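You operate a simulated robot arm through the tools that you are given. There is no shell and no other tool. Be economical: measure what you need, move in short steps, check, and stop when the job is done.

Carry out the task below with a simulated two-armed robot. There is one attempt and no reset: what you move stays moved.

TASK
On the middle table, fold the blue cloth in half.

The check looks at the end state, three seconds after you hand in, the way a careful person would. Anything else that was tipped, shoved, dropped, spilled or broken makes it a failure. Flat cloth is picked up by pressing the open fingertips on it (5 to 10 N) and closing them slowly along it; thin cloth reads only 2 to 8 mm in the jaws.

THE ROBOT
Two 7-joint arms with two-finger grippers on one trunk, on a base that drives. Base frame: it is fixed to the floor where the robot stands at the start and does not move with it; the origin is under the middle of the robot, x ahead of it, y to its left, z up; the surface under the hand at the start is at about z = 800. Lengths are in mm, angles in degrees, forces in N, time in s.
The left shoulder is at the start at [194, 216, 930], the right one opposite. With the tool pointing down near the work surface each hand reaches from about 100 to 920 mm from the robot's upright axis, wherever it stands, measured 20 degrees to its own side. Places, roughly: middle table [700, 0, 800]. Payload 3.18 kg a hand.
The tool frame of a hand sits at the grasp point between the pads (the TCP): z along the fingers, y along the line on which they close. The tips reach 30 mm beyond it. Largest opening 144 mm; the body of the gripper starts 103 mm behind the TCP.
Orientation is that of the tool frame in the base frame, as [roll, pitch, yaw] about the fixed x, y, z axes, in that order (R = Rz(yaw) Ry(pitch) Rx(roll)). With the fingers straight down and closing along the base's y, the tool's x points along the base's -x, its y along +y and its z along -z.

THE INTERFACE
- The arms move only by the tool drive_tool. It takes "left_steps", "right_steps" or both (then of equal length, played together; a hand with none holds still); each is a list that holds one entry, the list of rows, each a list of 7 numbers: the shift along the tool's x, y, z in units of 25 mm (1.0 is 25 mm), then the turn, a rotation vector about the tool's x, y, z in units of 8 degrees (1.0 is 8 degrees), then the finger opening in cm, from 0 to 14.4. In form: [[[tx, ty, tz, rx, ry, rz, gripper], ...]]. A call has 1 to 10 rows; each row shifts and turns the commanded pose from where the row before left it, along the tool's axes as they then stand. A call with a number of a shift or a turn outside -1 to 1 is refused whole. A row lasts 0.2 s, in which the tool goes at most 50 mm and 8.6 degrees; a call with a longer step from one row to the next is refused whole, and so is a gripper value outside its range. A pose out of reach is approached as far as the arm can. The call stops where the force on the tool passes 40 N (or 10 N more than at its start, if that is more) or the arm is blocked; 0.2 s more then pass. The fingers move at their own pace and stop on an object; they squeeze with about 22 N. The grip force told is the motor's: it shows also when the fingers shut on nothing. Time passes only in rows, and 0.2 s behind the last, so rows that do not move let the fingers close. It gives the time, the measured TCP pose, the force on the tool (base axes), the opening and the grip force at its end, in the units of the frame above (readings bear some noise), with the torque about the TCP (base axes, N m) and any sound that the robot's microphone picked up.
- Cameras (640 x 400 px; columns grow to the right, rows downward): "scene" is now at [369.5, -6.8, 1095.2]; the picture's right is [-0.18, -0.98, 0.00], its down [-0.47, 0.09, -0.88] and it looks along [0.87, -0.16, -0.47] (base axes); focal length 214 px, centre (320, 200). "left" rides on the left gripper at [76, -16, -143] in its tool frame; the picture's right is [0.21, 0.98, 0.00], its down [-0.84, 0.18, -0.51] and it looks along [-0.50, 0.11, 0.86] (tool axes); focal length 218 px, centre (320, 200). "right" rides on the right gripper at [77, 16, -143] in its tool frame; the picture's right is [-0.21, 0.98, 0.00], its down [-0.84, -0.18, -0.51] and it looks along [-0.50, -0.11, 0.86] (tool axes); focal length 218 px, centre (320, 200). There is no depth. A picture from a camera that has moved, and an enlarged one, comes with that camera's place and axes in the base frame and with its lens. The place of the scene camera against the robot may be out by one fixed shift of up to 25 mm in any direction.
- capture(camera): a new picture of that camera. The clock stands still meanwhile.
- lift_body(by): slides the trunk up (or, below 0, down) by that many mm; the arms and the scene camera ride with it, the base frame stays. It gives what a move gives, with no picture.
- roll_base(legs): drives the robot by 1 to 6 legs, each [ahead, left, turn to the left] in mm, mm and degrees, along the robot's own axes; the way and the turn of a leg run together, so that a leg with both is an arc; at most 1500 mm and 180 degrees a leg. The arms and the cameras ride along, it lands a little off, and it stops where it bumps. It gives what a move gives.
- head_to(pan, tilt): turns the head with the scene camera to pan (to the left, within 80 degrees either way) and tilt (down, from -29 to 69), counted from straight ahead of the robot. It gives what a move gives.
- zoom(camera, box): a new picture of the part [left, top, right, bottom] of that camera's present view, enlarged. The clock stands still meanwhile.
- close_job(): hands the job in; it is judged then, once.

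Go step by step. Nothing tells you exact positions but the pictures and the camera data: compare them with the known pose of the tool, close in by small moves and look again before you grip or let go. The budget is 120 turns and 92 pictures, counting those below and the enlarged ones. Unless the task says otherwise, let go and move clear before handing in, and close with one line.

The tools are called after ">>>" as name(argument=value, ...) on one line, values as JSON. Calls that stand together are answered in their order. drive_tool: Moves the arms, as the interface text tells. Its arguments: {"type":"object","properties":{"left_steps":{"type":"array"},"right_steps":{"type":"array"}},"required":[]} The other tools are called the same way: lift_body (by) slides the trunk up or down; roll_base (legs) drives the base; head_to (pan, tilt) turns the head that bears the scene camera; capture (camera) takes a picture; zoom (camera, box) takes an enlarged picture of a part of a camera's view; close_job () hands the job in.

At the start:

```text
clock: 0.0
left_tool_pos: [474.1, 146.9, 1004.4]
left_tool_rot: [-179.9, 0.0, -179.8]
left_force: [-0.3, -0.5, -0.3]
left_wrist_torque: [0.03, -0.03, -0.03]
left_gripper_width: 143.7
left_finger_force: 0.1
right_tool_pos: [378.9, -178.2, 1036.8]
right_tool_rot: [180.0, -0.1, -180.0]
right_force: [-4.2, -22.1, -5.8]
right_wrist_torque: [3.49, -0.7, -0.07]
right_gripper_width: 144.0
right_finger_force: 0.1
trunk travel left (down, up): [-25.0, 344.0]
robot x, y, heading: [-2.2, -2.6, -0.2]
head pan, tilt: [-13.6, 28.9]
```

scene: 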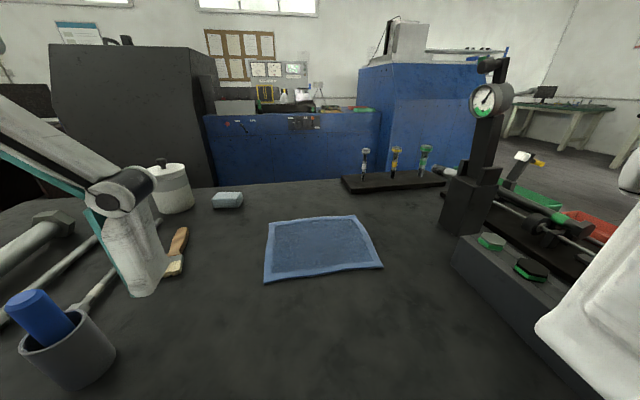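
right: 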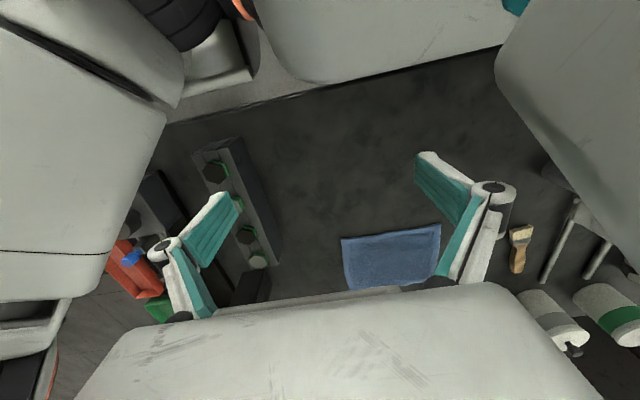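
left: 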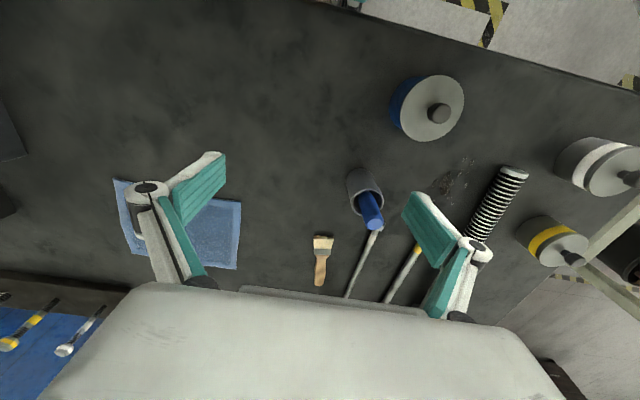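

The cloth lies flat at about x 631–815, y −190 to 30, with all three cameras agreeing. The right hand reads about 22 N sideways at rest, so I'll look at that arm before moving it.

>>> head_to(pan=-55, tilt=35)

>>> capture(camera="scene")

```text
clock: 1.1
left_tool_pos: [473.0, 146.5, 1004.1]
left_tool_rot: [-179.9, -0.1, -179.8]
left_force: [0.1, -0.6, -1.2]
left_wrist_torque: [0.0, -0.06, 0.02]
left_gripper_width: 143.9
left_finger_force: 0.0
right_tool_pos: [379.1, -179.8, 1035.4]
right_tool_rot: [-179.9, -0.1, 179.8]
right_force: [-3.1, -61.7, -41.4]
right_wrist_torque: [8.47, -0.05, -0.63]
right_gripper_width: 144.1
right_finger_force: 0.1
trunk travel left (down, up): [-25.0, 344.0]
robot x, y, heading: [-0.7, -1.7, 0.1]
head pan, tilt: [-55.0, 35.0]
```

```text
88 pictures are left
camera scene: at [369.3, -7.2, 1094.3], right [-0.19, -0.98, 0.0], down [-0.47, 0.09, -0.88], along [0.86, -0.16, -0.48], focal length 214 px, centre (320, 200)
```

scene: 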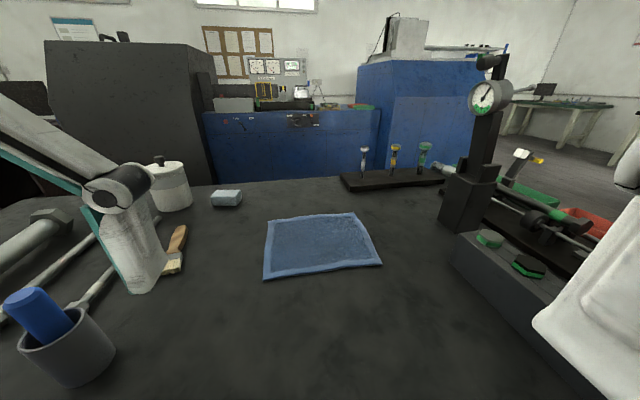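

The head camera hardly turned and the push on the right hand grew, so the head is leaning on the right hand. I'll turn the head back straight and then move the right hand away from it.

>>> head_to(pan=0, tilt=30)

>>> capture(camera="scene")

```text
clock: 2.3
left_tool_pos: [473.9, 148.1, 1004.5]
left_tool_rot: [-180.0, 0.0, -179.7]
left_force: [0.2, -0.3, -0.2]
left_wrist_torque: [-0.01, 0.01, 0.01]
left_gripper_width: 144.0
left_finger_force: 0.0
right_tool_pos: [380.1, -177.0, 1036.2]
right_tool_rot: [179.9, 0.0, -179.9]
right_force: [0.8, 0.5, 0.5]
right_wrist_torque: [0.02, -0.04, -0.01]
right_gripper_width: 144.0
right_finger_force: 0.0
trunk travel left (down, up): [-25.0, 344.0]
robot x, y, heading: [-2.2, 1.7, -0.3]
head pan, tilt: [0.0, 30.0]
```

```text
87 pictures are left
camera scene: at [370.3, 9.7, 1092.5], right [0.0, -1.0, 0.0], down [-0.5, 0.0, -0.87], along [0.87, 0.0, -0.5], focal length 214 px, centre (320, 200)
```

scene: 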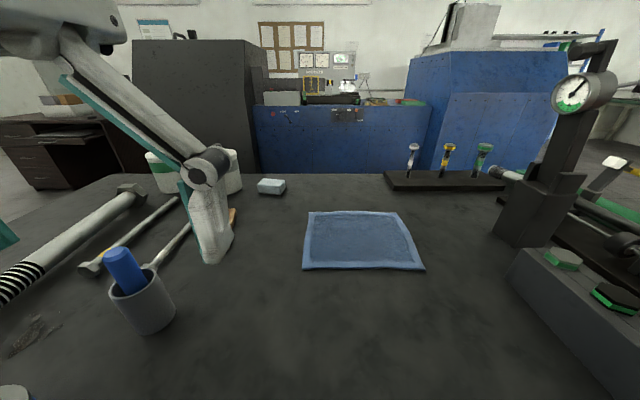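

The contact is gone and nothing on the table moved. I'll bring both hands forward over the near edge of the cloth, kept apart and well above the table.

>>> drive_tool(left_steps=[[[-0.69, -0.35, 0, 0, 0, 0, 4], [-0.69, -0.35, 0, 0, 0, 0, 4], [-0.69, -0.35, 0, 0, 0, 0, 4], [-0.69, -0.35, 0, 0, 0, 0, 4], [-0.69, -0.35, 0, 0, 0, 0, 4], [-0.69, -0.35, 0, 0, 0, 0, 4], [-0.69, -0.35, 0, 0, 0, 0, 4], [-0.69, -0.35, 0, 0, 0, 0, 4], [-0.69, -0.35, 0, 0, 0, 0, 4], [-0.69, -0.35, 0, 0, 0, 0, 4]]], right_steps=[[[-1, 0, 0.13, 0, 0, 0, 4], [-1, 0, 0.13, 0, 0, 0, 4], [-1, 0, 0.13, 0, 0, 0, 4], [-1, 0, 0.13, 0, 0, 0, 4], [-1, 0, 0.13, 0, 0, 0, 4], [-1, 0, 0.13, 0, 0, 0, 4], [-1, 0, 0.13, 0, 0, 0, 4], [-1, 0, 0.13, 0, 0, 0, 4], [-1, 0, 0.13, 0, 0, 0, 4], [-1, 0, 0.13, 0, 0, 0, 4]]])

```text
clock: 4.5
left_tool_pos: [646.3, 59.4, 1002.9]
left_tool_rot: [-179.9, -0.1, -179.8]
left_force: [0.5, 0.0, -0.4]
left_wrist_torque: [0.02, 0.02, -0.01]
left_gripper_width: 39.8
left_finger_force: 0.0
right_tool_pos: [627.8, -175.9, 998.9]
right_tool_rot: [179.9, 0.0, 179.9]
right_force: [-1.4, -0.3, 0.0]
right_wrist_torque: [0.02, 0.03, 0.01]
right_gripper_width: 40.0
right_finger_force: 0.0
right hand out of reach, approached as far as the arm can: row 10
trunk travel left (down, up): [-25.0, 344.0]
robot x, y, heading: [0.1, -0.7, -0.0]
head pan, tilt: [0.0, 30.0]
```

Both hands are over the near edge. Now I turn each 90° with the cameras outward, so the fingers close along x.

>>> drive_tool(left_steps=[[[0, 0, 0, 0, 0, 1, 4], [0, 0, 0, 0, 0, 1, 4], [0, 0, 0, 0, 0, 1, 4], [0, 0, 0, 0, 0, 1, 4], [0, 0, 0, 0, 0, 1, 4], [0, 0, 0, 0, 0, 1, 4], [0, 0, 0, 0, 0, 1, 4], [0, 0, 0, 0, 0, 1, 4], [0, 0, 0, 0, 0, 1, 4], [0, 0, 0, 0, 0, 1, 4]]], right_steps=[[[0, 0, 0, 0, 0, -1, 4], [0, 0, 0, 0, 0, -1, 4], [0, 0, 0, 0, 0, -1, 4], [0, 0, 0, 0, 0, -1, 4], [0, 0, 0, 0, 0, -1, 4], [0, 0, 0, 0, 0, -1, 4], [0, 0, 0, 0, 0, -1, 4], [0, 0, 0, 0, 0, -1, 4], [0, 0, 0, 0, 0, -1, 4], [0, 0, 0, 0, 0, -1, 4]]])

```text
clock: 6.7
left_tool_pos: [444.4, 16.0, 826.9]
left_tool_rot: [178.9, 1.0, 112.1]
left_force: [0.3, 6.6, -1.9]
left_wrist_torque: [-0.73, 0.09, 0.03]
left_gripper_width: 0.2
left_finger_force: 26.6
left hand out of reach, approached as far as the arm can: row 1, 2, 3, 4, 5, 6, 7, 8, 9, 10
right_tool_pos: [437.1, -84.9, 837.1]
right_tool_rot: [-178.8, 1.2, -114.2]
right_force: [-0.1, -6.8, 0.7]
right_wrist_torque: [0.89, -0.01, -0.06]
right_gripper_width: 40.0
right_finger_force: 0.1
right hand out of reach, approached as far as the arm can: row 1, 2, 3, 4, 5, 6, 7, 8, 9, 10
trunk travel left (down, up): [-25.0, 344.0]
robot x, y, heading: [-2.5, -0.8, 0.1]
head pan, tilt: [0.0, 30.0]
stopped in row 10 (left hand): the force on the tool passed its limit at 116 N (the readings are from after the stop); the commanded pose is now the measured one
```

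The outward turn was out of reach, and both arms drifted in and down until they met. I'll look before doing anything else.

>>> capture(camera="scene")

>>> capture(camera="left")

>>> capture(camera="right")

```text
86 pictures are left
camera scene: at [370.9, 8.7, 1092.1], right [0.0, -1.0, 0.0], down [-0.5, 0.0, -0.87], along [0.87, 0.0, -0.5], focal length 214 px, centre (320, 200)
```

scene: 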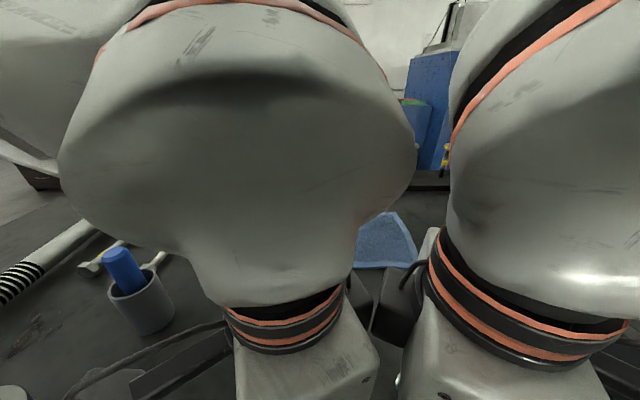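

```text
85 pictures are left
camera left: at [396.8, 81.1, 967.0], right [0.83, 0.56, 0.02], down [0.47, -0.71, 0.52], along [0.31, -0.43, -0.85], focal length 218 px, centre (320, 200)
```

left: 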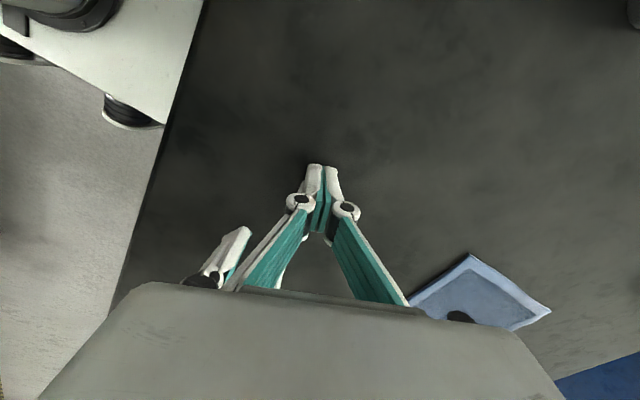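

```text
84 pictures are left
camera right: at [385.2, -148.4, 976.8], right [-0.81, 0.59, -0.02], down [0.5, 0.69, 0.53], along [0.32, 0.42, -0.85], focal length 218 px, centre (320, 200)
```

right: 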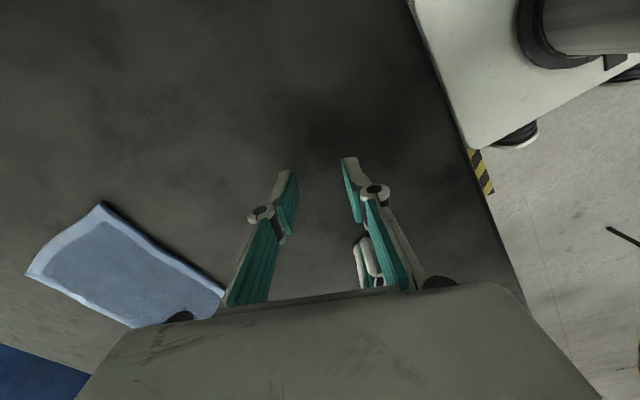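

The cloth looks undisturbed. I'll back the hands straight away from each other and upward.

>>> drive_tool(left_steps=[[[0.74, 0.3, -0.3, 0, 0, 0, 0.5], [0.74, 0.3, -0.5, 0, 0, 0, 1], [0.74, 0.3, -0.7, 0, 0, 0, 2], [0.74, 0.3, -0.7, 0, 0, 0, 3], [0.74, 0.3, -0.7, 0, 0, 0, 4]]], right_steps=[[[0.73, -0.32, -0.3, 0, 0, 0, 4], [0.73, -0.32, -0.5, 0, 0, 0, 4], [0.73, -0.32, -0.7, 0, 0, 0, 4], [0.73, -0.32, -0.7, 0, 0, 0, 4], [0.73, -0.32, -0.7, 0, 0, 0, 4]]])

```text
clock: 7.9
left_tool_pos: [396.5, 94.8, 874.4]
left_tool_rot: [179.5, 0.6, 113.4]
left_force: [0.7, -0.5, -0.1]
left_wrist_torque: [0.03, 0.04, -0.02]
left_gripper_width: 40.2
left_finger_force: 0.0
left hand out of reach, approached as far as the arm can: row 2, 3, 4, 5
right_tool_pos: [373.1, -154.3, 879.2]
right_tool_rot: [-178.8, 1.7, -114.2]
right_force: [-0.6, 0.2, 0.7]
right_wrist_torque: [0.06, 0.04, -0.02]
right_gripper_width: 40.1
right_finger_force: 0.1
right hand out of reach, approached as far as the arm can: row 1, 2, 3, 4, 5
trunk travel left (down, up): [-25.0, 344.0]
robot x, y, heading: [0.2, -0.6, 0.1]
head pan, tilt: [0.0, 30.0]
```

They are apart now. I'll turn both wrists back toward neutral.

>>> drive_tool(left_steps=[[[0, 0, 0, 0, 0, -1, 4], [0, 0, 0, 0, 0, -1, 4], [0, 0, 0, 0, 0, -1, 4], [0, 0, 0, 0, 0, -1, 4], [0, 0, 0, 0, 0, -1, 4], [0, 0, 0, 0, 0, -1, 4]]], right_steps=[[[0, 0, 0, 0, 0, 1, 4], [0, 0, 0, 0, 0, 1, 4], [0, 0, 0, 0, 0, 1, 4], [0, 0, 0, 0, 0, 1, 4], [0, 0, 0, 0, 0, 1, 4], [0, 0, 0, 0, 0, 1, 4]]])

>>> capture(camera="scene")

```text
clock: 9.3
left_tool_pos: [398.9, 94.8, 874.2]
left_tool_rot: [-179.9, 0.5, 161.3]
left_force: [-0.1, -0.3, 0.6]
left_wrist_torque: [0.03, -0.02, 0.03]
left_gripper_width: 40.1
left_finger_force: 0.0
right_tool_pos: [374.0, -153.8, 878.9]
right_tool_rot: [179.9, 1.7, -162.3]
right_force: [0.5, 0.4, -0.3]
right_wrist_torque: [-0.01, 0.02, 0.02]
right_gripper_width: 40.3
right_finger_force: 0.0
trunk travel left (down, up): [-25.0, 344.0]
robot x, y, heading: [-0.2, 0.8, 0.1]
head pan, tilt: [0.0, 30.0]
```

```text
83 pictures are left
camera scene: at [371.7, 27.1, 1120.8], right [0.19, -0.98, 0.0], down [-0.21, -0.04, -0.98], along [0.96, 0.18, -0.21], focal length 214 px, centre (320, 200)
```

scene: 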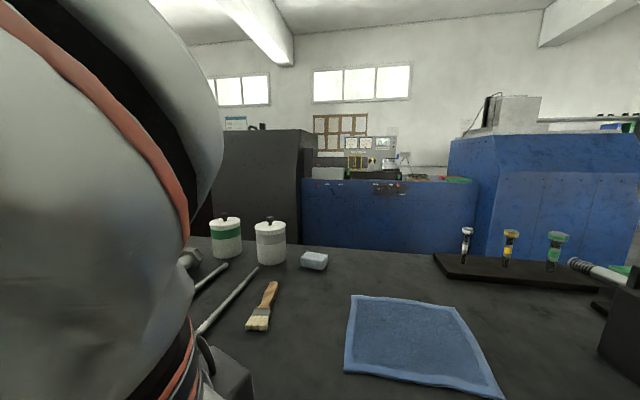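

The arm is nudging the head; the cloth and other objects are fine. I'll finish the turn and move both hands forward and up, away from the head.

>>> drive_tool(left_steps=[[[0, 0, 0, 0, 0, -0.8, 4], [0, 0, 0, 0, 0, -0.8, 4], [0, 0, 0, 0, 0, -0.75, 4], [-1, 0, -0.3, 0, 0, 0, 4], [-1, 0, -0.3, 0, 0, 0, 4], [-1, 0, -0.3, 0, 0, 0, 4], [-1, 0, -0.3, 0, 0, 0, 4], [-1, 0, -0.3, 0, 0, 0, 4], [-1, 0, -0.3, 0, 0, 0, 4]]], right_steps=[[[0, 0, 0, 0, 0, 0.75, 4], [0, 0, 0, 0, 0, 0.75, 4], [0, 0, 0, 0, 0, 0.7, 4], [-1, -0.3, -0.3, 0, 0, 0, 4], [-1, -0.3, -0.3, 0, 0, 0, 4], [-1, -0.3, -0.3, 0, 0, 0, 4], [-1, -0.3, -0.3, 0, 0, 0, 4], [-1, -0.3, -0.3, 0, 0, 0, 4], [-1, -0.3, -0.3, 0, 0, 0, 4]]])

>>> capture(camera="scene")

```text
clock: 11.3
left_tool_pos: [544.5, 90.8, 927.1]
left_tool_rot: [-179.5, 1.5, 179.0]
left_force: [0.0, 0.9, -0.1]
left_wrist_torque: [-0.01, 0.05, 0.01]
left_gripper_width: 40.1
left_finger_force: 0.1
right_tool_pos: [522.2, -199.2, 928.0]
right_tool_rot: [179.4, 1.6, -179.8]
right_force: [-0.6, -0.8, -0.8]
right_wrist_torque: [0.0, -0.03, -0.02]
right_gripper_width: 39.9
right_finger_force: 0.0
trunk travel left (down, up): [-25.0, 344.0]
robot x, y, heading: [3.8, -0.3, 0.1]
head pan, tilt: [0.0, 30.0]
```

```text
82 pictures are left
camera scene: at [370.6, 9.7, 1092.4], right [0.0, -1.0, 0.0], down [-0.5, 0.0, -0.87], along [0.87, 0.0, -0.5], focal length 214 px, centre (320, 200)
```

scene: 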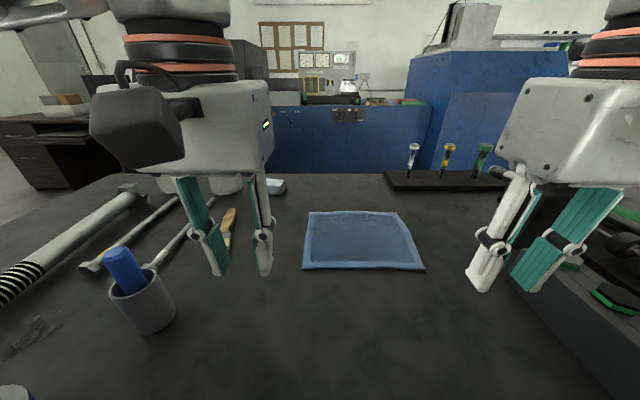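

All clear again. I'll test turning the wrists inward instead, in a few rows at a lower height.

>>> drive_tool(left_steps=[[[0, 0, 0.5, 0, 0, 0, 4], [0, 0, 0.5, 0, 0, 0, 4], [0, 0, 0, 0, 0, -1, 4], [0, 0, 0, 0, 0, -1, 4], [0, 0, 0, 0, 0, -1, 4]]], right_steps=[[[0, 0, 0.5, 0, 0, 0, 4], [0, 0, 0.5, 0, 0, 0, 4], [0, 0, 0, 0, 0, 1, 4], [0, 0, 0, 0, 0, 1, 4], [0, 0, 0, 0, 0, 1, 4]]])

```text
clock: 12.5
left_tool_pos: [545.6, 90.1, 900.7]
left_tool_rot: [-178.8, 1.1, -156.9]
left_force: [0.2, -0.5, 0.8]
left_wrist_torque: [-0.01, -0.01, 0.02]
left_gripper_width: 40.4
left_finger_force: 0.2
right_tool_pos: [523.7, -199.2, 902.6]
right_tool_rot: [178.9, 1.4, 156.1]
right_force: [0.2, -0.2, -0.1]
right_wrist_torque: [0.0, 0.03, 0.0]
right_gripper_width: 40.0
right_finger_force: 0.0
trunk travel left (down, up): [-25.0, 344.0]
robot x, y, heading: [1.5, -1.5, -0.2]
head pan, tilt: [0.0, 30.0]
```

Inward turning works so far; I'll continue in the same direction.

>>> drive_tool(left_steps=[[[0, 0, 0, 0, 0, -1, 4], [0, 0, 0, 0, 0, -1, 4], [0, 0, 0, 0, 0, -1, 4], [0, 0, 0, 0, 0, -1, 4]]], right_steps=[[[0, 0, 0, 0, 0, 1, 4], [0, 0, 0, 0, 0, 1, 4], [0, 0, 0, 0, 0, 1, 4], [0, 0, 0, 0, 0, 1, 4]]])

```text
clock: 13.5
left_tool_pos: [544.0, 91.7, 900.8]
left_tool_rot: [-178.4, 0.4, -124.9]
left_force: [-0.3, 0.6, -0.1]
left_wrist_torque: [0.02, -0.01, 0.01]
left_gripper_width: 39.8
left_finger_force: 0.0
right_tool_pos: [523.9, -198.2, 902.4]
right_tool_rot: [178.3, 0.4, 124.2]
right_force: [-0.3, -1.1, 0.0]
right_wrist_torque: [-0.04, -0.02, -0.01]
right_gripper_width: 40.0
right_finger_force: 0.1
trunk travel left (down, up): [-25.0, 344.0]
robot x, y, heading: [4.1, 1.3, -0.1]
head pan, tilt: [0.0, 30.0]
```

>>> drive_tool(left_steps=[[[0, 0, 0, 0, 0, -1, 4], [0, 0, 0, 0, 0, -1, 4], [0, 0, 0, 0, 0, -1, 4], [0, 0, 0, 0, 0, -1, 4], [0, 0, 0, 0, 0, -0.37, 4]]], right_steps=[[[0, 0, 0, 0, 0, 1, 4], [0, 0, 0, 0, 0, 1, 4], [0, 0, 0, 0, 0, 1, 4], [0, 0, 0, 0, 0, 1, 4], [0, 0, 0, 0, 0, 0.3, 4]]])

>>> capture(camera="scene")

```text
clock: 14.7
left_tool_pos: [544.0, 91.8, 899.7]
left_tool_rot: [-178.5, -0.6, -89.9]
left_force: [-0.3, -0.1, 0.7]
left_wrist_torque: [-0.01, 0.02, 0.02]
left_gripper_width: 39.8
left_finger_force: 0.0
right_tool_pos: [523.0, -198.9, 903.7]
right_tool_rot: [178.4, -0.5, 89.7]
right_force: [0.4, 0.1, 0.6]
right_wrist_torque: [-0.02, 0.02, -0.01]
right_gripper_width: 40.1
right_finger_force: 0.0
trunk travel left (down, up): [-25.0, 344.0]
robot x, y, heading: [0.2, 2.2, -0.2]
head pan, tilt: [0.0, 30.0]
```

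```text
81 pictures are left
camera scene: at [370.4, 9.8, 1092.5], right [0.0, -1.0, 0.0], down [-0.5, 0.0, -0.87], along [0.87, 0.0, -0.5], focal length 214 px, centre (320, 200)
```

scene: 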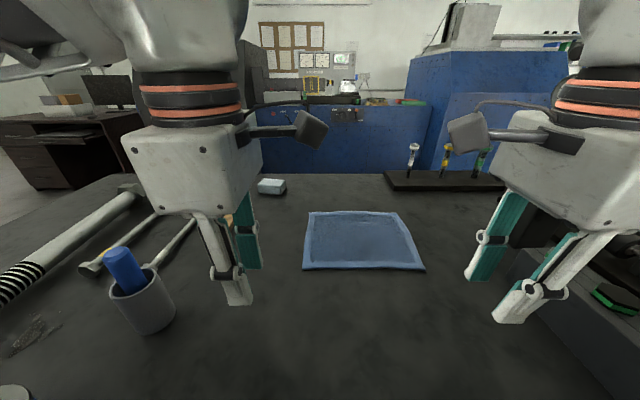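

Turning inward works, but at 90° the wrist cameras would collide. I'll settle on 45°, which closes diagonally across each near corner.

>>> drive_tool(left_steps=[[[0, 0, 0, 0, 0, 0.94, 4], [0, 0, 0, 0, 0, 0.94, 4], [0, 0, 0, 0, 0, 0.94, 4], [0, 0, 0, 0, 0, 0.94, 4], [0, 0, 0, 0, 0, 0.94, 4], [0, 0, 0, 0, 0, 0.94, 4]]], right_steps=[[[0, 0, 0, 0, 0, -0.94, 4], [0, 0, 0, 0, 0, -0.94, 4], [0, 0, 0, 0, 0, -0.94, 4], [0, 0, 0, 0, 0, -0.94, 4], [0, 0, 0, 0, 0, -0.94, 4], [0, 0, 0, 0, 0, -0.94, 4]]])

>>> capture(camera="left")

>>> capture(camera="right")

```text
clock: 16.1
left_tool_pos: [545.0, 91.9, 901.7]
left_tool_rot: [-178.5, 0.6, -135.3]
left_force: [-0.4, 0.3, -0.2]
left_wrist_torque: [0.02, 0.02, 0.01]
left_gripper_width: 40.3
left_finger_force: 0.0
right_tool_pos: [523.3, -200.5, 903.9]
right_tool_rot: [178.4, 0.7, 135.0]
right_force: [-0.6, 0.1, -0.1]
right_wrist_torque: [-0.02, -0.01, 0.02]
right_gripper_width: 40.0
right_finger_force: 0.1
trunk travel left (down, up): [-25.0, 344.0]
robot x, y, heading: [-1.1, 1.2, -0.3]
head pan, tilt: [0.0, 30.0]
```

```text
80 pictures are left
camera left: at [497.2, 26.5, 1042.2], right [-0.84, 0.55, -0.03], down [0.46, 0.73, 0.51], along [0.3, 0.42, -0.86], focal length 218 px, centre (320, 200)
```

left: 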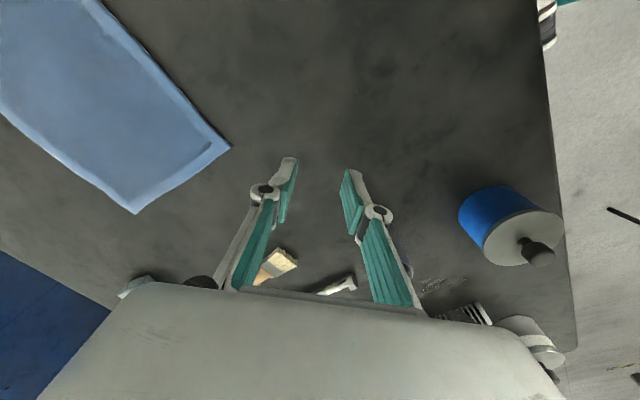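

```text
79 pictures are left
camera right: at [476.4, -134.4, 1044.2], right [0.84, 0.55, 0.03], down [0.46, -0.73, 0.51], along [0.3, -0.42, -0.86], focal length 218 px, centre (320, 200)
```

right: 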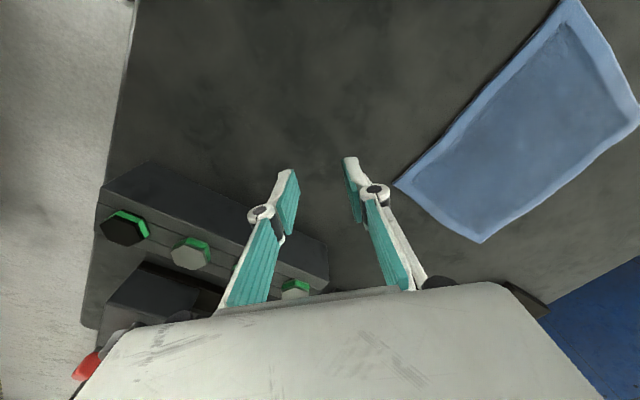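

Corners from the wrist cameras: near left [631, 31], near right [629, −185], far left [810, 26], far right [810, −187]. I'll go above the near corners at z ≈ 858.

>>> drive_tool(left_steps=[[[-0.118, -0.778, 0.29, 0, 0, 0, 4], [-0.118, -0.778, 0.29, 0, 0, 0, 4], [-0.118, -0.778, 0.29, 0, 0, 0, 4], [-0.118, -0.778, 0.29, 0, 0, 0, 4], [-0.118, -0.778, 0.29, 0, 0, 0, 4], [-0.118, -0.778, 0.29, 0, 0, 0, 4]]], right_steps=[[[-0.427, 0.657, 0.29, 0, 0, 0, 4], [-0.427, 0.657, 0.29, 0, 0, 0, 4], [-0.427, 0.657, 0.29, 0, 0, 0, 4], [-0.427, 0.657, 0.29, 0, 0, 0, 4], [-0.427, 0.657, 0.29, 0, 0, 0, 4], [-0.427, 0.657, 0.29, 0, 0, 0, 4]]])

>>> capture(camera="left")

>>> capture(camera="right")

>>> capture(camera="scene")

```text
clock: 17.5
left_tool_pos: [643.5, 21.5, 860.2]
left_tool_rot: [-178.6, 0.6, -135.2]
left_force: [-0.1, -0.6, 0.3]
left_wrist_torque: [0.02, 0.0, 0.0]
left_gripper_width: 39.9
left_finger_force: 0.0
right_tool_pos: [638.7, -173.9, 862.2]
right_tool_rot: [178.5, 0.7, 134.9]
right_force: [-0.3, -0.8, -0.7]
right_wrist_torque: [0.0, -0.01, -0.06]
right_gripper_width: 39.7
right_finger_force: 0.1
trunk travel left (down, up): [-25.0, 344.0]
robot x, y, heading: [1.9, -4.5, 0.0]
head pan, tilt: [0.0, 30.0]
```

```text
78 pictures are left
camera left: at [595.0, -43.7, 1001.4], right [-0.84, 0.55, -0.03], down [0.46, 0.73, 0.51], along [0.3, 0.42, -0.86], focal length 218 px, centre (320, 200)
```

left: 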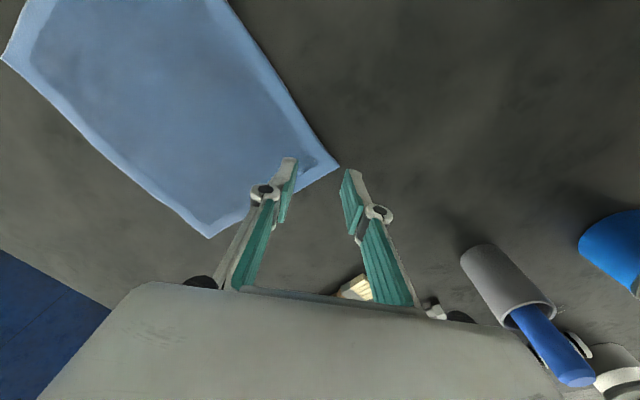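

```text
77 pictures are left
camera right: at [592.5, -109.6, 1003.9], right [0.84, 0.54, 0.03], down [0.45, -0.73, 0.51], along [0.3, -0.42, -0.86], focal length 218 px, centre (320, 200)
```

right: 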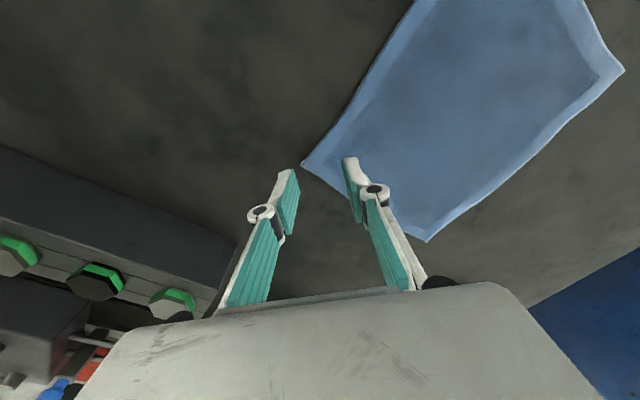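

```text
76 pictures are left
camera scene: at [370.9, 9.7, 1092.1], right [0.0, -1.0, 0.0], down [-0.5, 0.0, -0.87], along [0.87, 0.0, -0.5], focal length 214 px, centre (320, 200)
```

scene: 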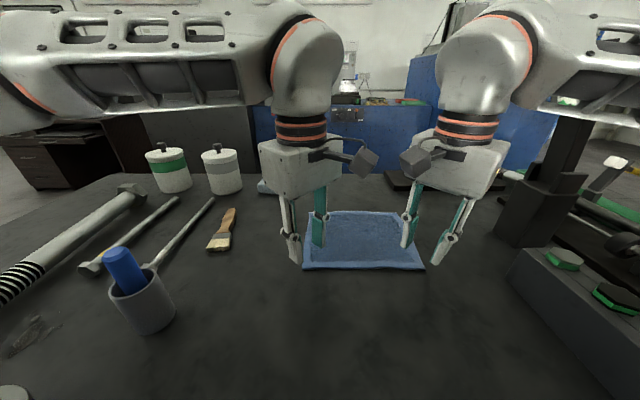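

Both hands straddle their corners well. I'll lower to just above contact.

>>> drive_tool(left_steps=[[[0, 0, 0.5, 0, 0, 0, 4], [0, 0, 0.4, 0, 0, 0, 4], [0, 0, 0.16, 0, 0, 0, 4]]], right_steps=[[[0, 0, 0.5, 0, 0, 0, 4], [0, 0, 0.4, 0, 0, 0, 4], [0, 0, 0.24, 0, 0, 0, 4]]])

```text
clock: 18.3
left_tool_pos: [641.3, 20.9, 833.5]
left_tool_rot: [-178.5, 0.5, -135.0]
left_force: [-0.1, 0.4, 0.4]
left_wrist_torque: [0.01, 0.01, 0.03]
left_gripper_width: 39.9
left_finger_force: 0.0
right_tool_pos: [642.0, -173.7, 835.0]
right_tool_rot: [178.5, 0.8, 134.9]
right_force: [0.0, -1.1, 0.1]
right_wrist_torque: [0.0, -0.02, -0.05]
right_gripper_width: 40.0
right_finger_force: 0.0
trunk travel left (down, up): [-25.0, 344.0]
robot x, y, heading: [-0.1, -1.7, -0.1]
head pan, tilt: [0.0, 30.0]
```

>>> drive_tool(left_steps=[[[0, 0, 0.08, 0, 0, 0, 4], [0, 0, 0, 0, 0, 0, 4]]], right_steps=[[[0, 0, 0.12, 0, 0, 0, 4], [0, 0, 0, 0, 0, 0, 4]]])

```text
clock: 18.9
left_tool_pos: [641.3, 20.3, 833.1]
left_tool_rot: [-178.6, 0.7, -135.1]
left_force: [0.4, -0.2, 0.7]
left_wrist_torque: [-0.01, 0.02, 0.01]
left_gripper_width: 40.2
left_finger_force: 0.2
right_tool_pos: [641.3, -174.9, 832.5]
right_tool_rot: [178.3, 0.8, 134.9]
right_force: [0.2, -0.3, 2.3]
right_wrist_torque: [0.07, -0.04, 0.01]
right_gripper_width: 39.9
right_finger_force: 0.1
trunk travel left (down, up): [-25.0, 344.0]
robot x, y, heading: [1.2, -0.3, 0.0]
head pan, tilt: [0.0, 30.0]
```

>>> drive_tool(left_steps=[[[0, 0, 0.06, 0, 0, 0, 4], [0, 0, 0, 0, 0, 0, 4]]], right_steps=[[[0, 0, 0.06, 0, 0, 0, 4], [0, 0, 0, 0, 0, 0, 4]]])

```text
clock: 19.5
left_tool_pos: [641.6, 20.1, 831.3]
left_tool_rot: [-178.5, 0.6, -135.0]
left_force: [1.6, 0.5, 5.1]
left_wrist_torque: [-0.1, -0.14, 0.03]
left_gripper_width: 40.4
left_finger_force: 0.1
right_tool_pos: [640.7, -173.5, 831.3]
right_tool_rot: [178.4, 0.8, 134.9]
right_force: [0.5, -0.7, 6.6]
right_wrist_torque: [0.1, -0.12, -0.05]
right_gripper_width: 40.1
right_finger_force: 0.1
trunk travel left (down, up): [-25.0, 344.0]
robot x, y, heading: [-1.1, -1.7, -0.0]
head pan, tilt: [0.0, 30.0]
```

Both tips press at 5–7 N, so I close slowly.

>>> drive_tool(left_steps=[[[0, 0, 0.04, 0, 0, 0, 3.6], [0, 0, 0, 0, 0, 0, 3.2], [0, 0, 0, 0, 0, 0, 2.8], [0, 0, 0, 0, 0, 0, 2.4], [0, 0, 0, 0, 0, 0, 2.0], [0, 0, 0, 0, 0, 0, 1.6], [0, 0, 0, 0, 0, 0, 1.2], [0, 0, 0, 0, 0, 0, 0.8], [0, 0, 0, 0, 0, 0, 0.4], [0, 0, 0, 0, 0, 0, 0]]], right_steps=[[[0, 0, 0.02, 0, 0, 0, 3.6], [0, 0, 0, 0, 0, 0, 3.2], [0, 0, 0, 0, 0, 0, 2.8], [0, 0, 0, 0, 0, 0, 2.4], [0, 0, 0, 0, 0, 0, 2.0], [0, 0, 0, 0, 0, 0, 1.6], [0, 0, 0, 0, 0, 0, 1.2], [0, 0, 0, 0, 0, 0, 0.8], [0, 0, 0, 0, 0, 0, 0.4], [0, 0, 0, 0, 0, 0, 0]]])

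>>> capture(camera="left")

>>> capture(camera="right")

```text
clock: 21.7
left_tool_pos: [641.3, 20.8, 830.9]
left_tool_rot: [-178.5, 0.6, -135.2]
left_force: [0.2, -3.1, 5.0]
left_wrist_torque: [-0.11, -0.02, 0.01]
left_gripper_width: 3.0
left_finger_force: 22.1
right_tool_pos: [640.1, -174.1, 830.1]
right_tool_rot: [178.3, 0.8, 134.9]
right_force: [0.0, 3.9, 4.4]
right_wrist_torque: [0.13, -0.05, 0.01]
right_gripper_width: 4.4
right_finger_force: 22.1
trunk travel left (down, up): [-25.0, 344.0]
robot x, y, heading: [0.4, -0.9, 0.2]
head pan, tilt: [0.0, 30.0]
```

```text
75 pictures are left
camera left: at [593.3, -44.4, 971.4], right [-0.84, 0.55, -0.03], down [0.46, 0.73, 0.51], along [0.3, 0.42, -0.86], focal length 218 px, centre (320, 200)
```

left: 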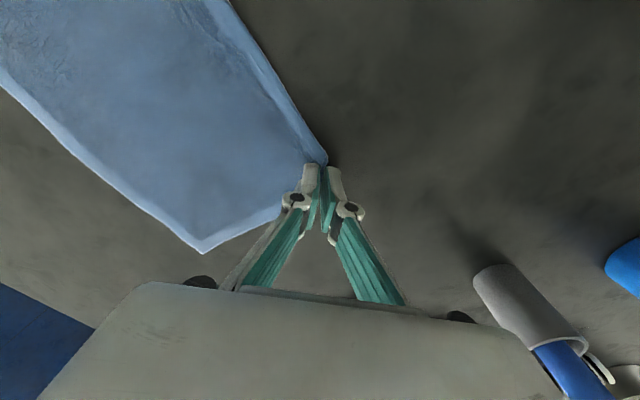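

```text
74 pictures are left
camera right: at [593.2, -109.2, 971.4], right [0.84, 0.54, 0.03], down [0.45, -0.73, 0.51], along [0.3, -0.42, -0.86], focal length 218 px, centre (320, 200)
```

right: 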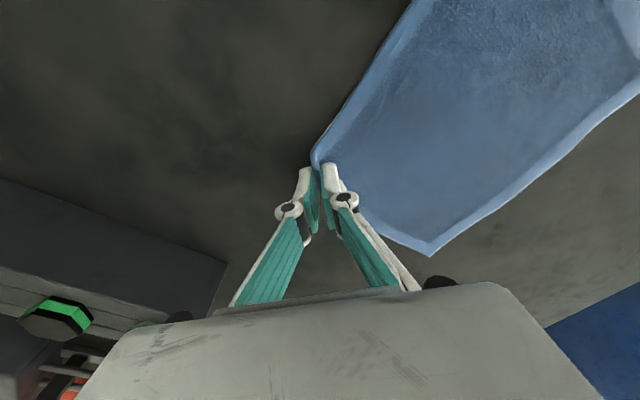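

The jaws read 3.0 and 4.4 mm with cloth between them. I'll lift 35 mm with a little forward motion and check.

>>> drive_tool(left_steps=[[[0, 0, -0.3, 0, 0, 0, 0], [-0.1, -0.1, -0.4, 0, 0, 0, 0], [-0.15, -0.15, -0.4, 0, 0, 0, 0], [-0.2, -0.2, -0.4, 0, 0, 0, 0]]], right_steps=[[[0, 0, -0.3, 0, 0, 0, 0], [-0.1, 0.1, -0.4, 0, 0, 0, 0], [-0.15, 0.15, -0.4, 0, 0, 0, 0], [-0.2, 0.2, -0.4, 0, 0, 0, 0]]])

>>> capture(camera="scene")

```text
clock: 22.7
left_tool_pos: [657.3, 20.7, 868.0]
left_tool_rot: [-178.5, 0.7, -135.1]
left_force: [0.0, -1.4, -0.3]
left_wrist_torque: [-0.01, 0.0, -0.03]
left_gripper_width: 3.2
left_finger_force: 22.8
right_tool_pos: [655.7, -174.7, 868.1]
right_tool_rot: [178.4, 0.8, 134.9]
right_force: [-0.4, 1.9, 0.2]
right_wrist_torque: [0.07, 0.0, -0.03]
right_gripper_width: 4.5
right_finger_force: 21.7
trunk travel left (down, up): [-25.0, 344.0]
robot x, y, heading: [-1.4, -0.7, -0.3]
head pan, tilt: [0.0, 30.0]
```

```text
73 pictures are left
camera scene: at [370.1, 9.8, 1092.6], right [0.0, -1.0, 0.0], down [-0.5, 0.0, -0.87], along [0.87, 0.0, -0.5], focal length 214 px, centre (320, 200)
```

scene: 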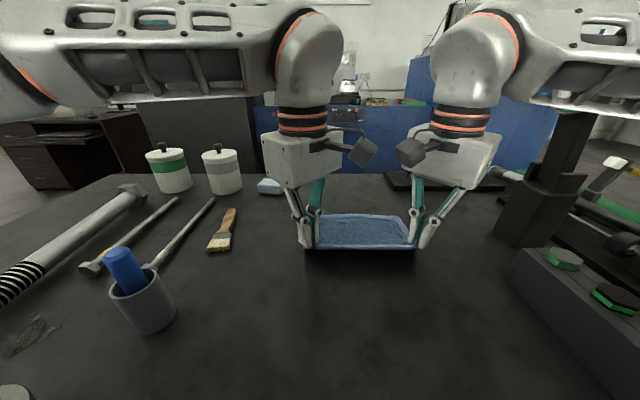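

Both corners are up and the edge is taut. Before moving forward I want to see how close the right forearm is to the dial-gauge stand.

>>> head_to(pan=-35, tilt=10)

>>> capture(camera="scene")

```text
clock: 23.7
left_tool_pos: [656.7, 21.0, 867.7]
left_tool_rot: [-178.5, 0.6, -135.1]
left_force: [-0.5, -2.5, -0.9]
left_wrist_torque: [-0.03, -0.02, 0.03]
left_gripper_width: 3.3
left_finger_force: 22.0
right_tool_pos: [656.8, -174.5, 868.6]
right_tool_rot: [178.4, 0.7, 134.9]
right_force: [0.2, 2.1, 0.7]
right_wrist_torque: [0.09, 0.02, 0.0]
right_gripper_width: 4.2
right_finger_force: 22.0
trunk travel left (down, up): [-25.0, 344.0]
robot x, y, heading: [0.6, 2.3, 0.2]
head pan, tilt: [-35.0, 10.0]
```

```text
72 pictures are left
camera scene: at [356.2, -43.5, 1124.7], right [-0.57, -0.82, 0.0], down [-0.14, 0.1, -0.98], along [0.81, -0.56, -0.17], focal length 214 px, centre (320, 200)
```

scene: 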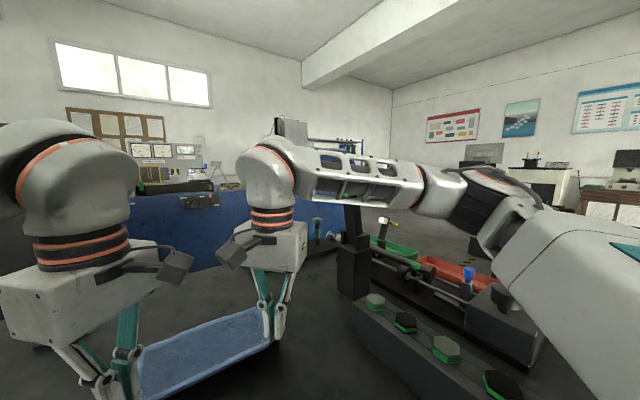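

The forearm has little clearance from the dial if I reach out to x ≈ 810. So I'll lower the held edge and draw the whole cloth about 80 mm toward the robot first, flat on the table, and fold there.

>>> drive_tool(left_steps=[[[0.15, 0.15, 0.4, 0, 0, 0, 0], [0.15, 0.15, 0.4, 0, 0, 0, 0], [0.15, 0.15, 0.3, 0, 0, 0, 0], [0.25, 0.25, 0, 0, 0, 0, 0], [0.25, 0.25, 0, 0, 0, 0, 0], [0.25, 0.25, 0, 0, 0, 0, 0], [0.25, 0.25, 0, 0, 0, 0, 0]]], right_steps=[[[0.15, -0.15, 0.4, 0, 0, 0, 0], [0.15, -0.15, 0.4, 0, 0, 0, 0], [0.15, -0.15, 0.3, 0, 0, 0, 0], [0.25, -0.25, 0, 0, 0, 0, 0], [0.25, -0.25, 0, 0, 0, 0, 0], [0.25, -0.25, 0, 0, 0, 0, 0], [0.25, -0.25, 0, 0, 0, 0, 0]]])

>>> head_to(pan=0, tilt=30)

>>> capture(camera="scene")

```text
clock: 25.3
left_tool_pos: [606.2, 19.1, 840.1]
left_tool_rot: [-178.5, 0.6, -135.0]
left_force: [0.2, -2.3, 0.3]
left_wrist_torque: [-0.06, 0.0, 0.0]
left_gripper_width: 3.0
left_finger_force: 21.3
right_tool_pos: [606.0, -174.5, 840.1]
right_tool_rot: [178.4, 0.8, 134.9]
right_force: [-0.4, 1.7, -0.2]
right_wrist_torque: [0.03, -0.02, -0.03]
right_gripper_width: 4.2
right_finger_force: 21.8
trunk travel left (down, up): [-25.0, 344.0]
robot x, y, heading: [-0.3, 3.1, -0.0]
head pan, tilt: [-35.0, 10.0]
```

```text
clock: 26.4
left_tool_pos: [605.7, 21.3, 837.9]
left_tool_rot: [-178.5, 0.5, -135.1]
left_force: [0.0, -2.4, -0.5]
left_wrist_torque: [-0.03, -0.03, 0.01]
left_gripper_width: 3.1
left_finger_force: 22.1
right_tool_pos: [605.1, -172.8, 838.1]
right_tool_rot: [178.4, 0.7, 134.9]
right_force: [0.2, 1.3, 0.0]
right_wrist_torque: [0.06, 0.01, -0.01]
right_gripper_width: 4.1
right_finger_force: 22.3
trunk travel left (down, up): [-25.0, 344.0]
robot x, y, heading: [1.8, -0.5, -0.0]
head pan, tilt: [0.0, 30.0]
```

```text
71 pictures are left
camera scene: at [370.4, 9.7, 1092.5], right [0.0, -1.0, 0.0], down [-0.5, 0.0, -0.87], along [0.87, 0.0, -0.5], focal length 214 px, centre (320, 200)
```

scene: 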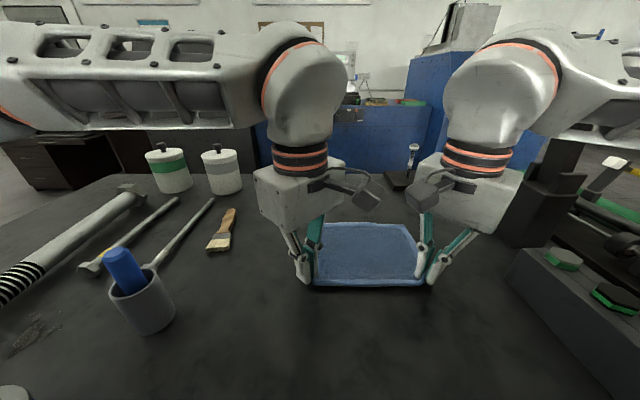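

The cloth follows flat. I'll draw it another 40 mm.

>>> drive_tool(left_steps=[[[0.28, 0.28, 0, 0, 0, 0, 0], [0.28, 0.28, 0, 0, 0, 0, 0], [0.28, 0.28, 0, 0, 0, 0, 0], [0.28, 0.28, 0, 0, 0, 0, 0]]], right_steps=[[[0.28, -0.28, 0, 0, 0, 0, 0], [0.28, -0.28, 0, 0, 0, 0, 0], [0.28, -0.28, 0, 0, 0, 0, 0], [0.28, -0.28, 0, 0, 0, 0, 0]]])

>>> capture(camera="scene")

>>> capture(camera="left")

>>> capture(camera="right")

```text
clock: 27.4
left_tool_pos: [567.0, 20.1, 839.3]
left_tool_rot: [-178.6, 0.7, -135.1]
left_force: [1.4, -1.4, 0.1]
left_wrist_torque: [-0.02, -0.01, 0.01]
left_gripper_width: 3.2
left_finger_force: 22.4
right_tool_pos: [565.5, -172.4, 837.8]
right_tool_rot: [178.4, 0.7, 135.0]
right_force: [0.1, 3.0, 0.1]
right_wrist_torque: [0.04, -0.01, -0.02]
right_gripper_width: 4.1
right_finger_force: 22.1
trunk travel left (down, up): [-25.0, 344.0]
robot x, y, heading: [-4.8, 2.8, 0.3]
head pan, tilt: [0.0, 30.0]
```

```text
70 pictures are left
camera scene: at [370.3, 9.8, 1092.6], right [0.0, -1.0, 0.0], down [-0.5, 0.0, -0.87], along [0.87, 0.0, -0.5], focal length 214 px, centre (320, 200)
```

scene: 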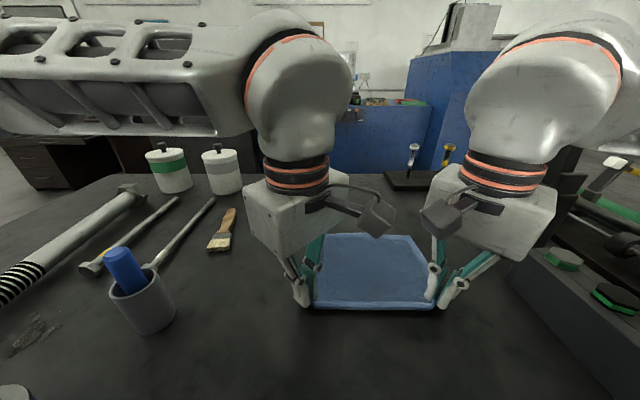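

```text
69 pictures are left
camera left: at [518.9, -44.0, 979.7], right [-0.84, 0.55, -0.03], down [0.46, 0.73, 0.51], along [0.3, 0.42, -0.86], focal length 218 px, centre (320, 200)
```

left: 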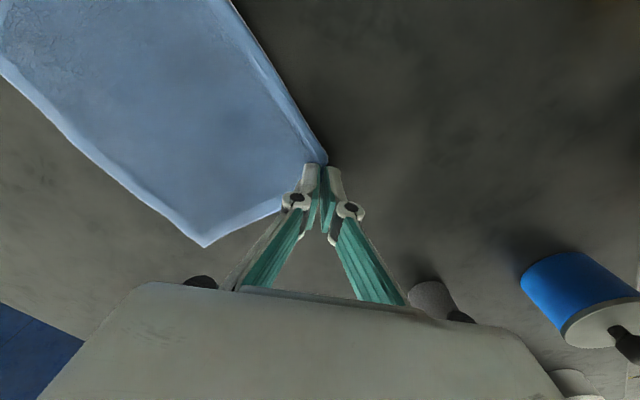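

```text
68 pictures are left
camera right: at [518.4, -109.5, 978.5], right [0.84, 0.54, 0.03], down [0.45, -0.73, 0.51], along [0.3, -0.42, -0.86], focal length 218 px, centre (320, 200)
```

right: 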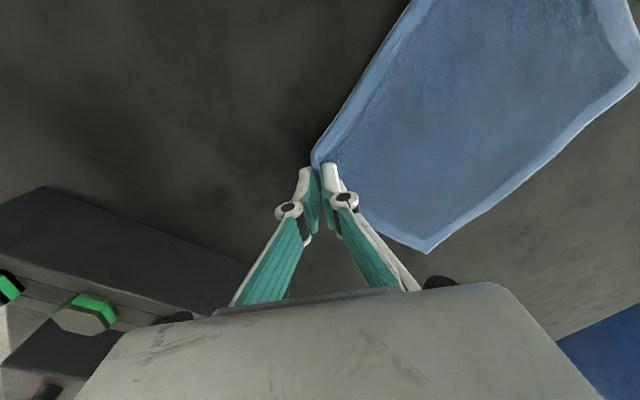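

The cloth is flat and square with its far edge at x ≈ 723. Now I carry the near edge over in an arc toward the far edge.

>>> drive_tool(left_steps=[[[-0.208, -0.244, -0.8, 0, 0, 0, 0], [-0.378, -0.414, -0.8, 0, 0, 0, 0], [-0.548, -0.584, -0.56, 0, 0, 0, 0], [-0.604, -0.64, -0.32, 0, 0, 0, 0], [-0.604, -0.64, 0, 0, 0, 0, 0], [-0.604, -0.64, 0.32, 0, 0, 0, 0], [-0.491, -0.527, 0.56, 0, 0, 0, 0], [-0.321, -0.357, 0.64, 0, 0, 0, 0]]], right_steps=[[[-0.244, 0.208, -0.8, 0, 0, 0, 0], [-0.414, 0.378, -0.8, 0, 0, 0, 0], [-0.584, 0.548, -0.56, 0, 0, 0, 0], [-0.64, 0.604, -0.32, 0, 0, 0, 0], [-0.64, 0.604, 0, 0, 0, 0, 0], [-0.64, 0.604, 0.32, 0, 0, 0, 0], [-0.527, 0.491, 0.56, 0, 0, 0, 0], [-0.357, 0.321, 0.64, 0, 0, 0, 0]]])

>>> capture(camera="scene")

>>> capture(camera="left")

>>> capture(camera="right")

```text
clock: 29.1
left_tool_pos: [703.9, 15.7, 864.6]
left_tool_rot: [-178.6, 0.6, -135.2]
left_force: [0.0, -1.9, 0.4]
left_wrist_torque: [-0.07, 0.01, -0.02]
left_gripper_width: 3.4
left_finger_force: 22.2
right_tool_pos: [704.5, -179.9, 863.5]
right_tool_rot: [178.5, 0.8, 134.9]
right_force: [0.1, 2.1, 0.0]
right_wrist_torque: [0.06, 0.06, -0.03]
right_gripper_width: 4.1
right_finger_force: 23.0
trunk travel left (down, up): [-25.0, 344.0]
robot x, y, heading: [2.4, -1.5, 0.1]
head pan, tilt: [0.0, 30.0]
```

```text
67 pictures are left
camera scene: at [371.3, 9.7, 1091.9], right [0.0, -1.0, 0.0], down [-0.5, 0.0, -0.87], along [0.87, 0.0, -0.5], focal length 214 px, centre (320, 200)
```

scene: 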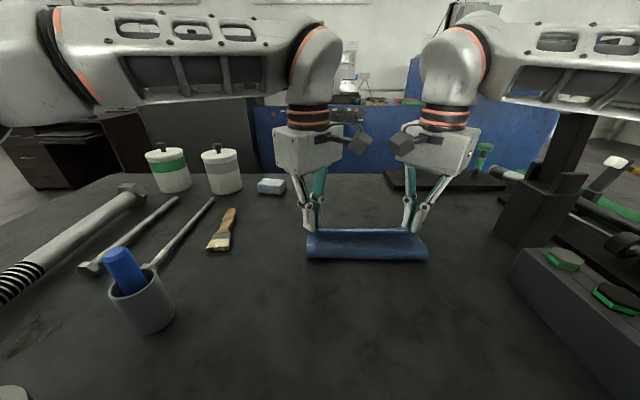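

```text
66 pictures are left
camera left: at [657.3, -49.7, 1005.8], right [-0.84, 0.55, -0.03], down [0.46, 0.73, 0.51], along [0.3, 0.42, -0.86], focal length 218 px, centre (320, 200)
```

left: 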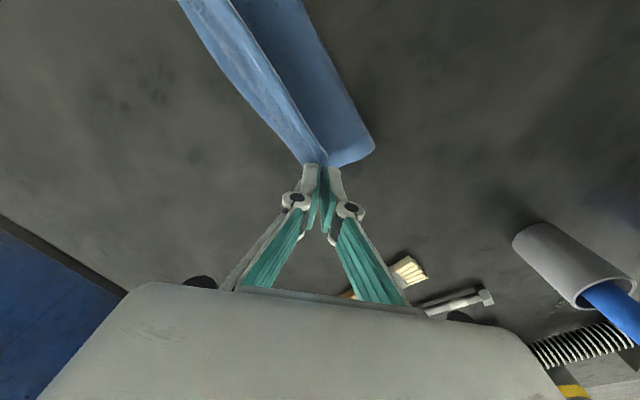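

```text
65 pictures are left
camera right: at [657.4, -115.6, 1005.2], right [0.84, 0.54, 0.03], down [0.45, -0.73, 0.51], along [0.3, -0.42, -0.86], focal length 218 px, centre (320, 200)
```

right: 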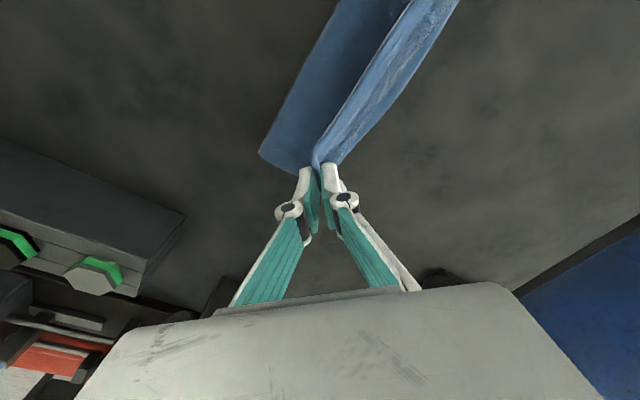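

The far edge is still at x ≈ 722 and the upper layer is aligned over it. I'll lower with a small forward shift.

>>> drive_tool(left_steps=[[[-0.06, -0.06, 0.3, 0, 0, 0, 0], [-0.06, -0.06, 0.3, 0, 0, 0, 0], [-0.06, -0.06, 0.3, 0, 0, 0, 0], [-0.06, -0.06, 0.24, 0, 0, 0, 0]]], right_steps=[[[-0.06, 0.06, 0.3, 0, 0, 0, 0], [-0.06, 0.06, 0.3, 0, 0, 0, 0], [-0.06, 0.06, 0.3, 0, 0, 0, 0], [-0.06, 0.06, 0.24, 0, 0, 0, 0]]])

>>> capture(camera="left")

>>> capture(camera="right")

>>> zoom(camera="scene", box=[240, 180, 480, 320])

```text
clock: 30.1
left_tool_pos: [712.6, 15.7, 838.9]
left_tool_rot: [-178.4, 0.8, -135.1]
left_force: [0.2, -2.2, 3.0]
left_wrist_torque: [-0.11, -0.02, 0.0]
left_gripper_width: 3.1
left_finger_force: 21.9
right_tool_pos: [712.2, -179.5, 837.2]
right_tool_rot: [178.3, 0.8, 134.9]
right_force: [0.1, 3.2, 1.7]
right_wrist_torque: [0.03, 0.02, -0.06]
right_gripper_width: 4.2
right_finger_force: 21.9
trunk travel left (down, up): [-25.0, 344.0]
robot x, y, heading: [-0.7, -2.0, -0.1]
head pan, tilt: [0.0, 30.0]
```

```text
64 pictures are left
camera left: at [665.0, -49.9, 979.6], right [-0.84, 0.55, -0.03], down [0.46, 0.73, 0.51], along [0.3, 0.42, -0.86], focal length 218 px, centre (320, 200)
```

left: 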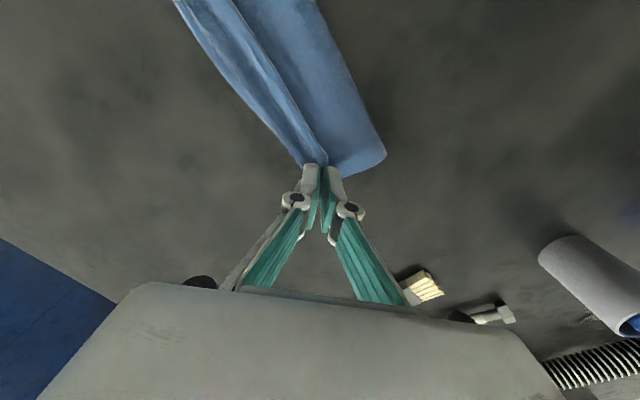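

```text
63 pictures are left
camera right: at [664.4, -115.1, 979.5], right [0.84, 0.54, 0.03], down [0.45, -0.73, 0.51], along [0.3, -0.42, -0.86], focal length 218 px, centre (320, 200)
```

right: 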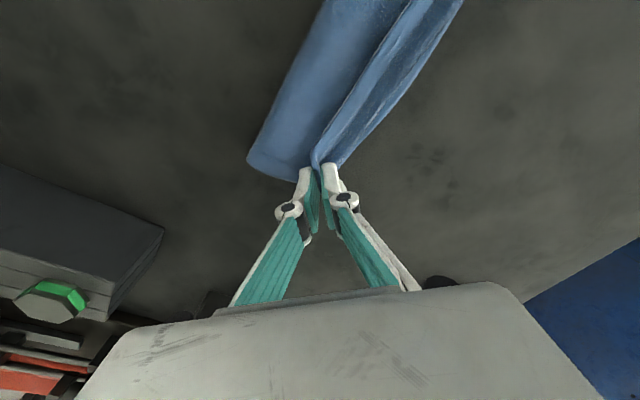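

```text
2.67 times, centred on (360, 250) of scene
camera zoom: at [369.8, 9.8, 1092.8], right [0.0, -1.0, 0.0], down [-0.5, 0.0, -0.87], along [0.87, 0.0, -0.5], focal length 572 px, centre (213, 67)
```

zoom: 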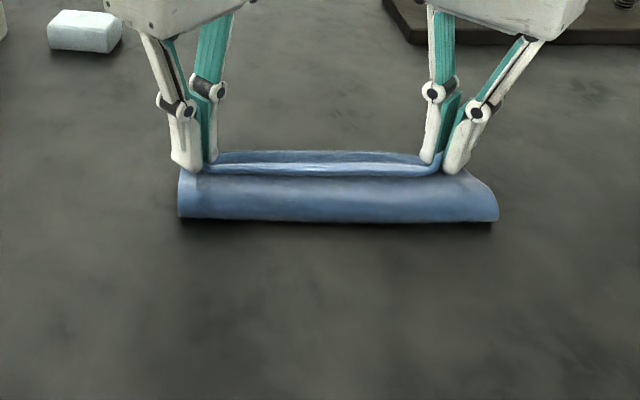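

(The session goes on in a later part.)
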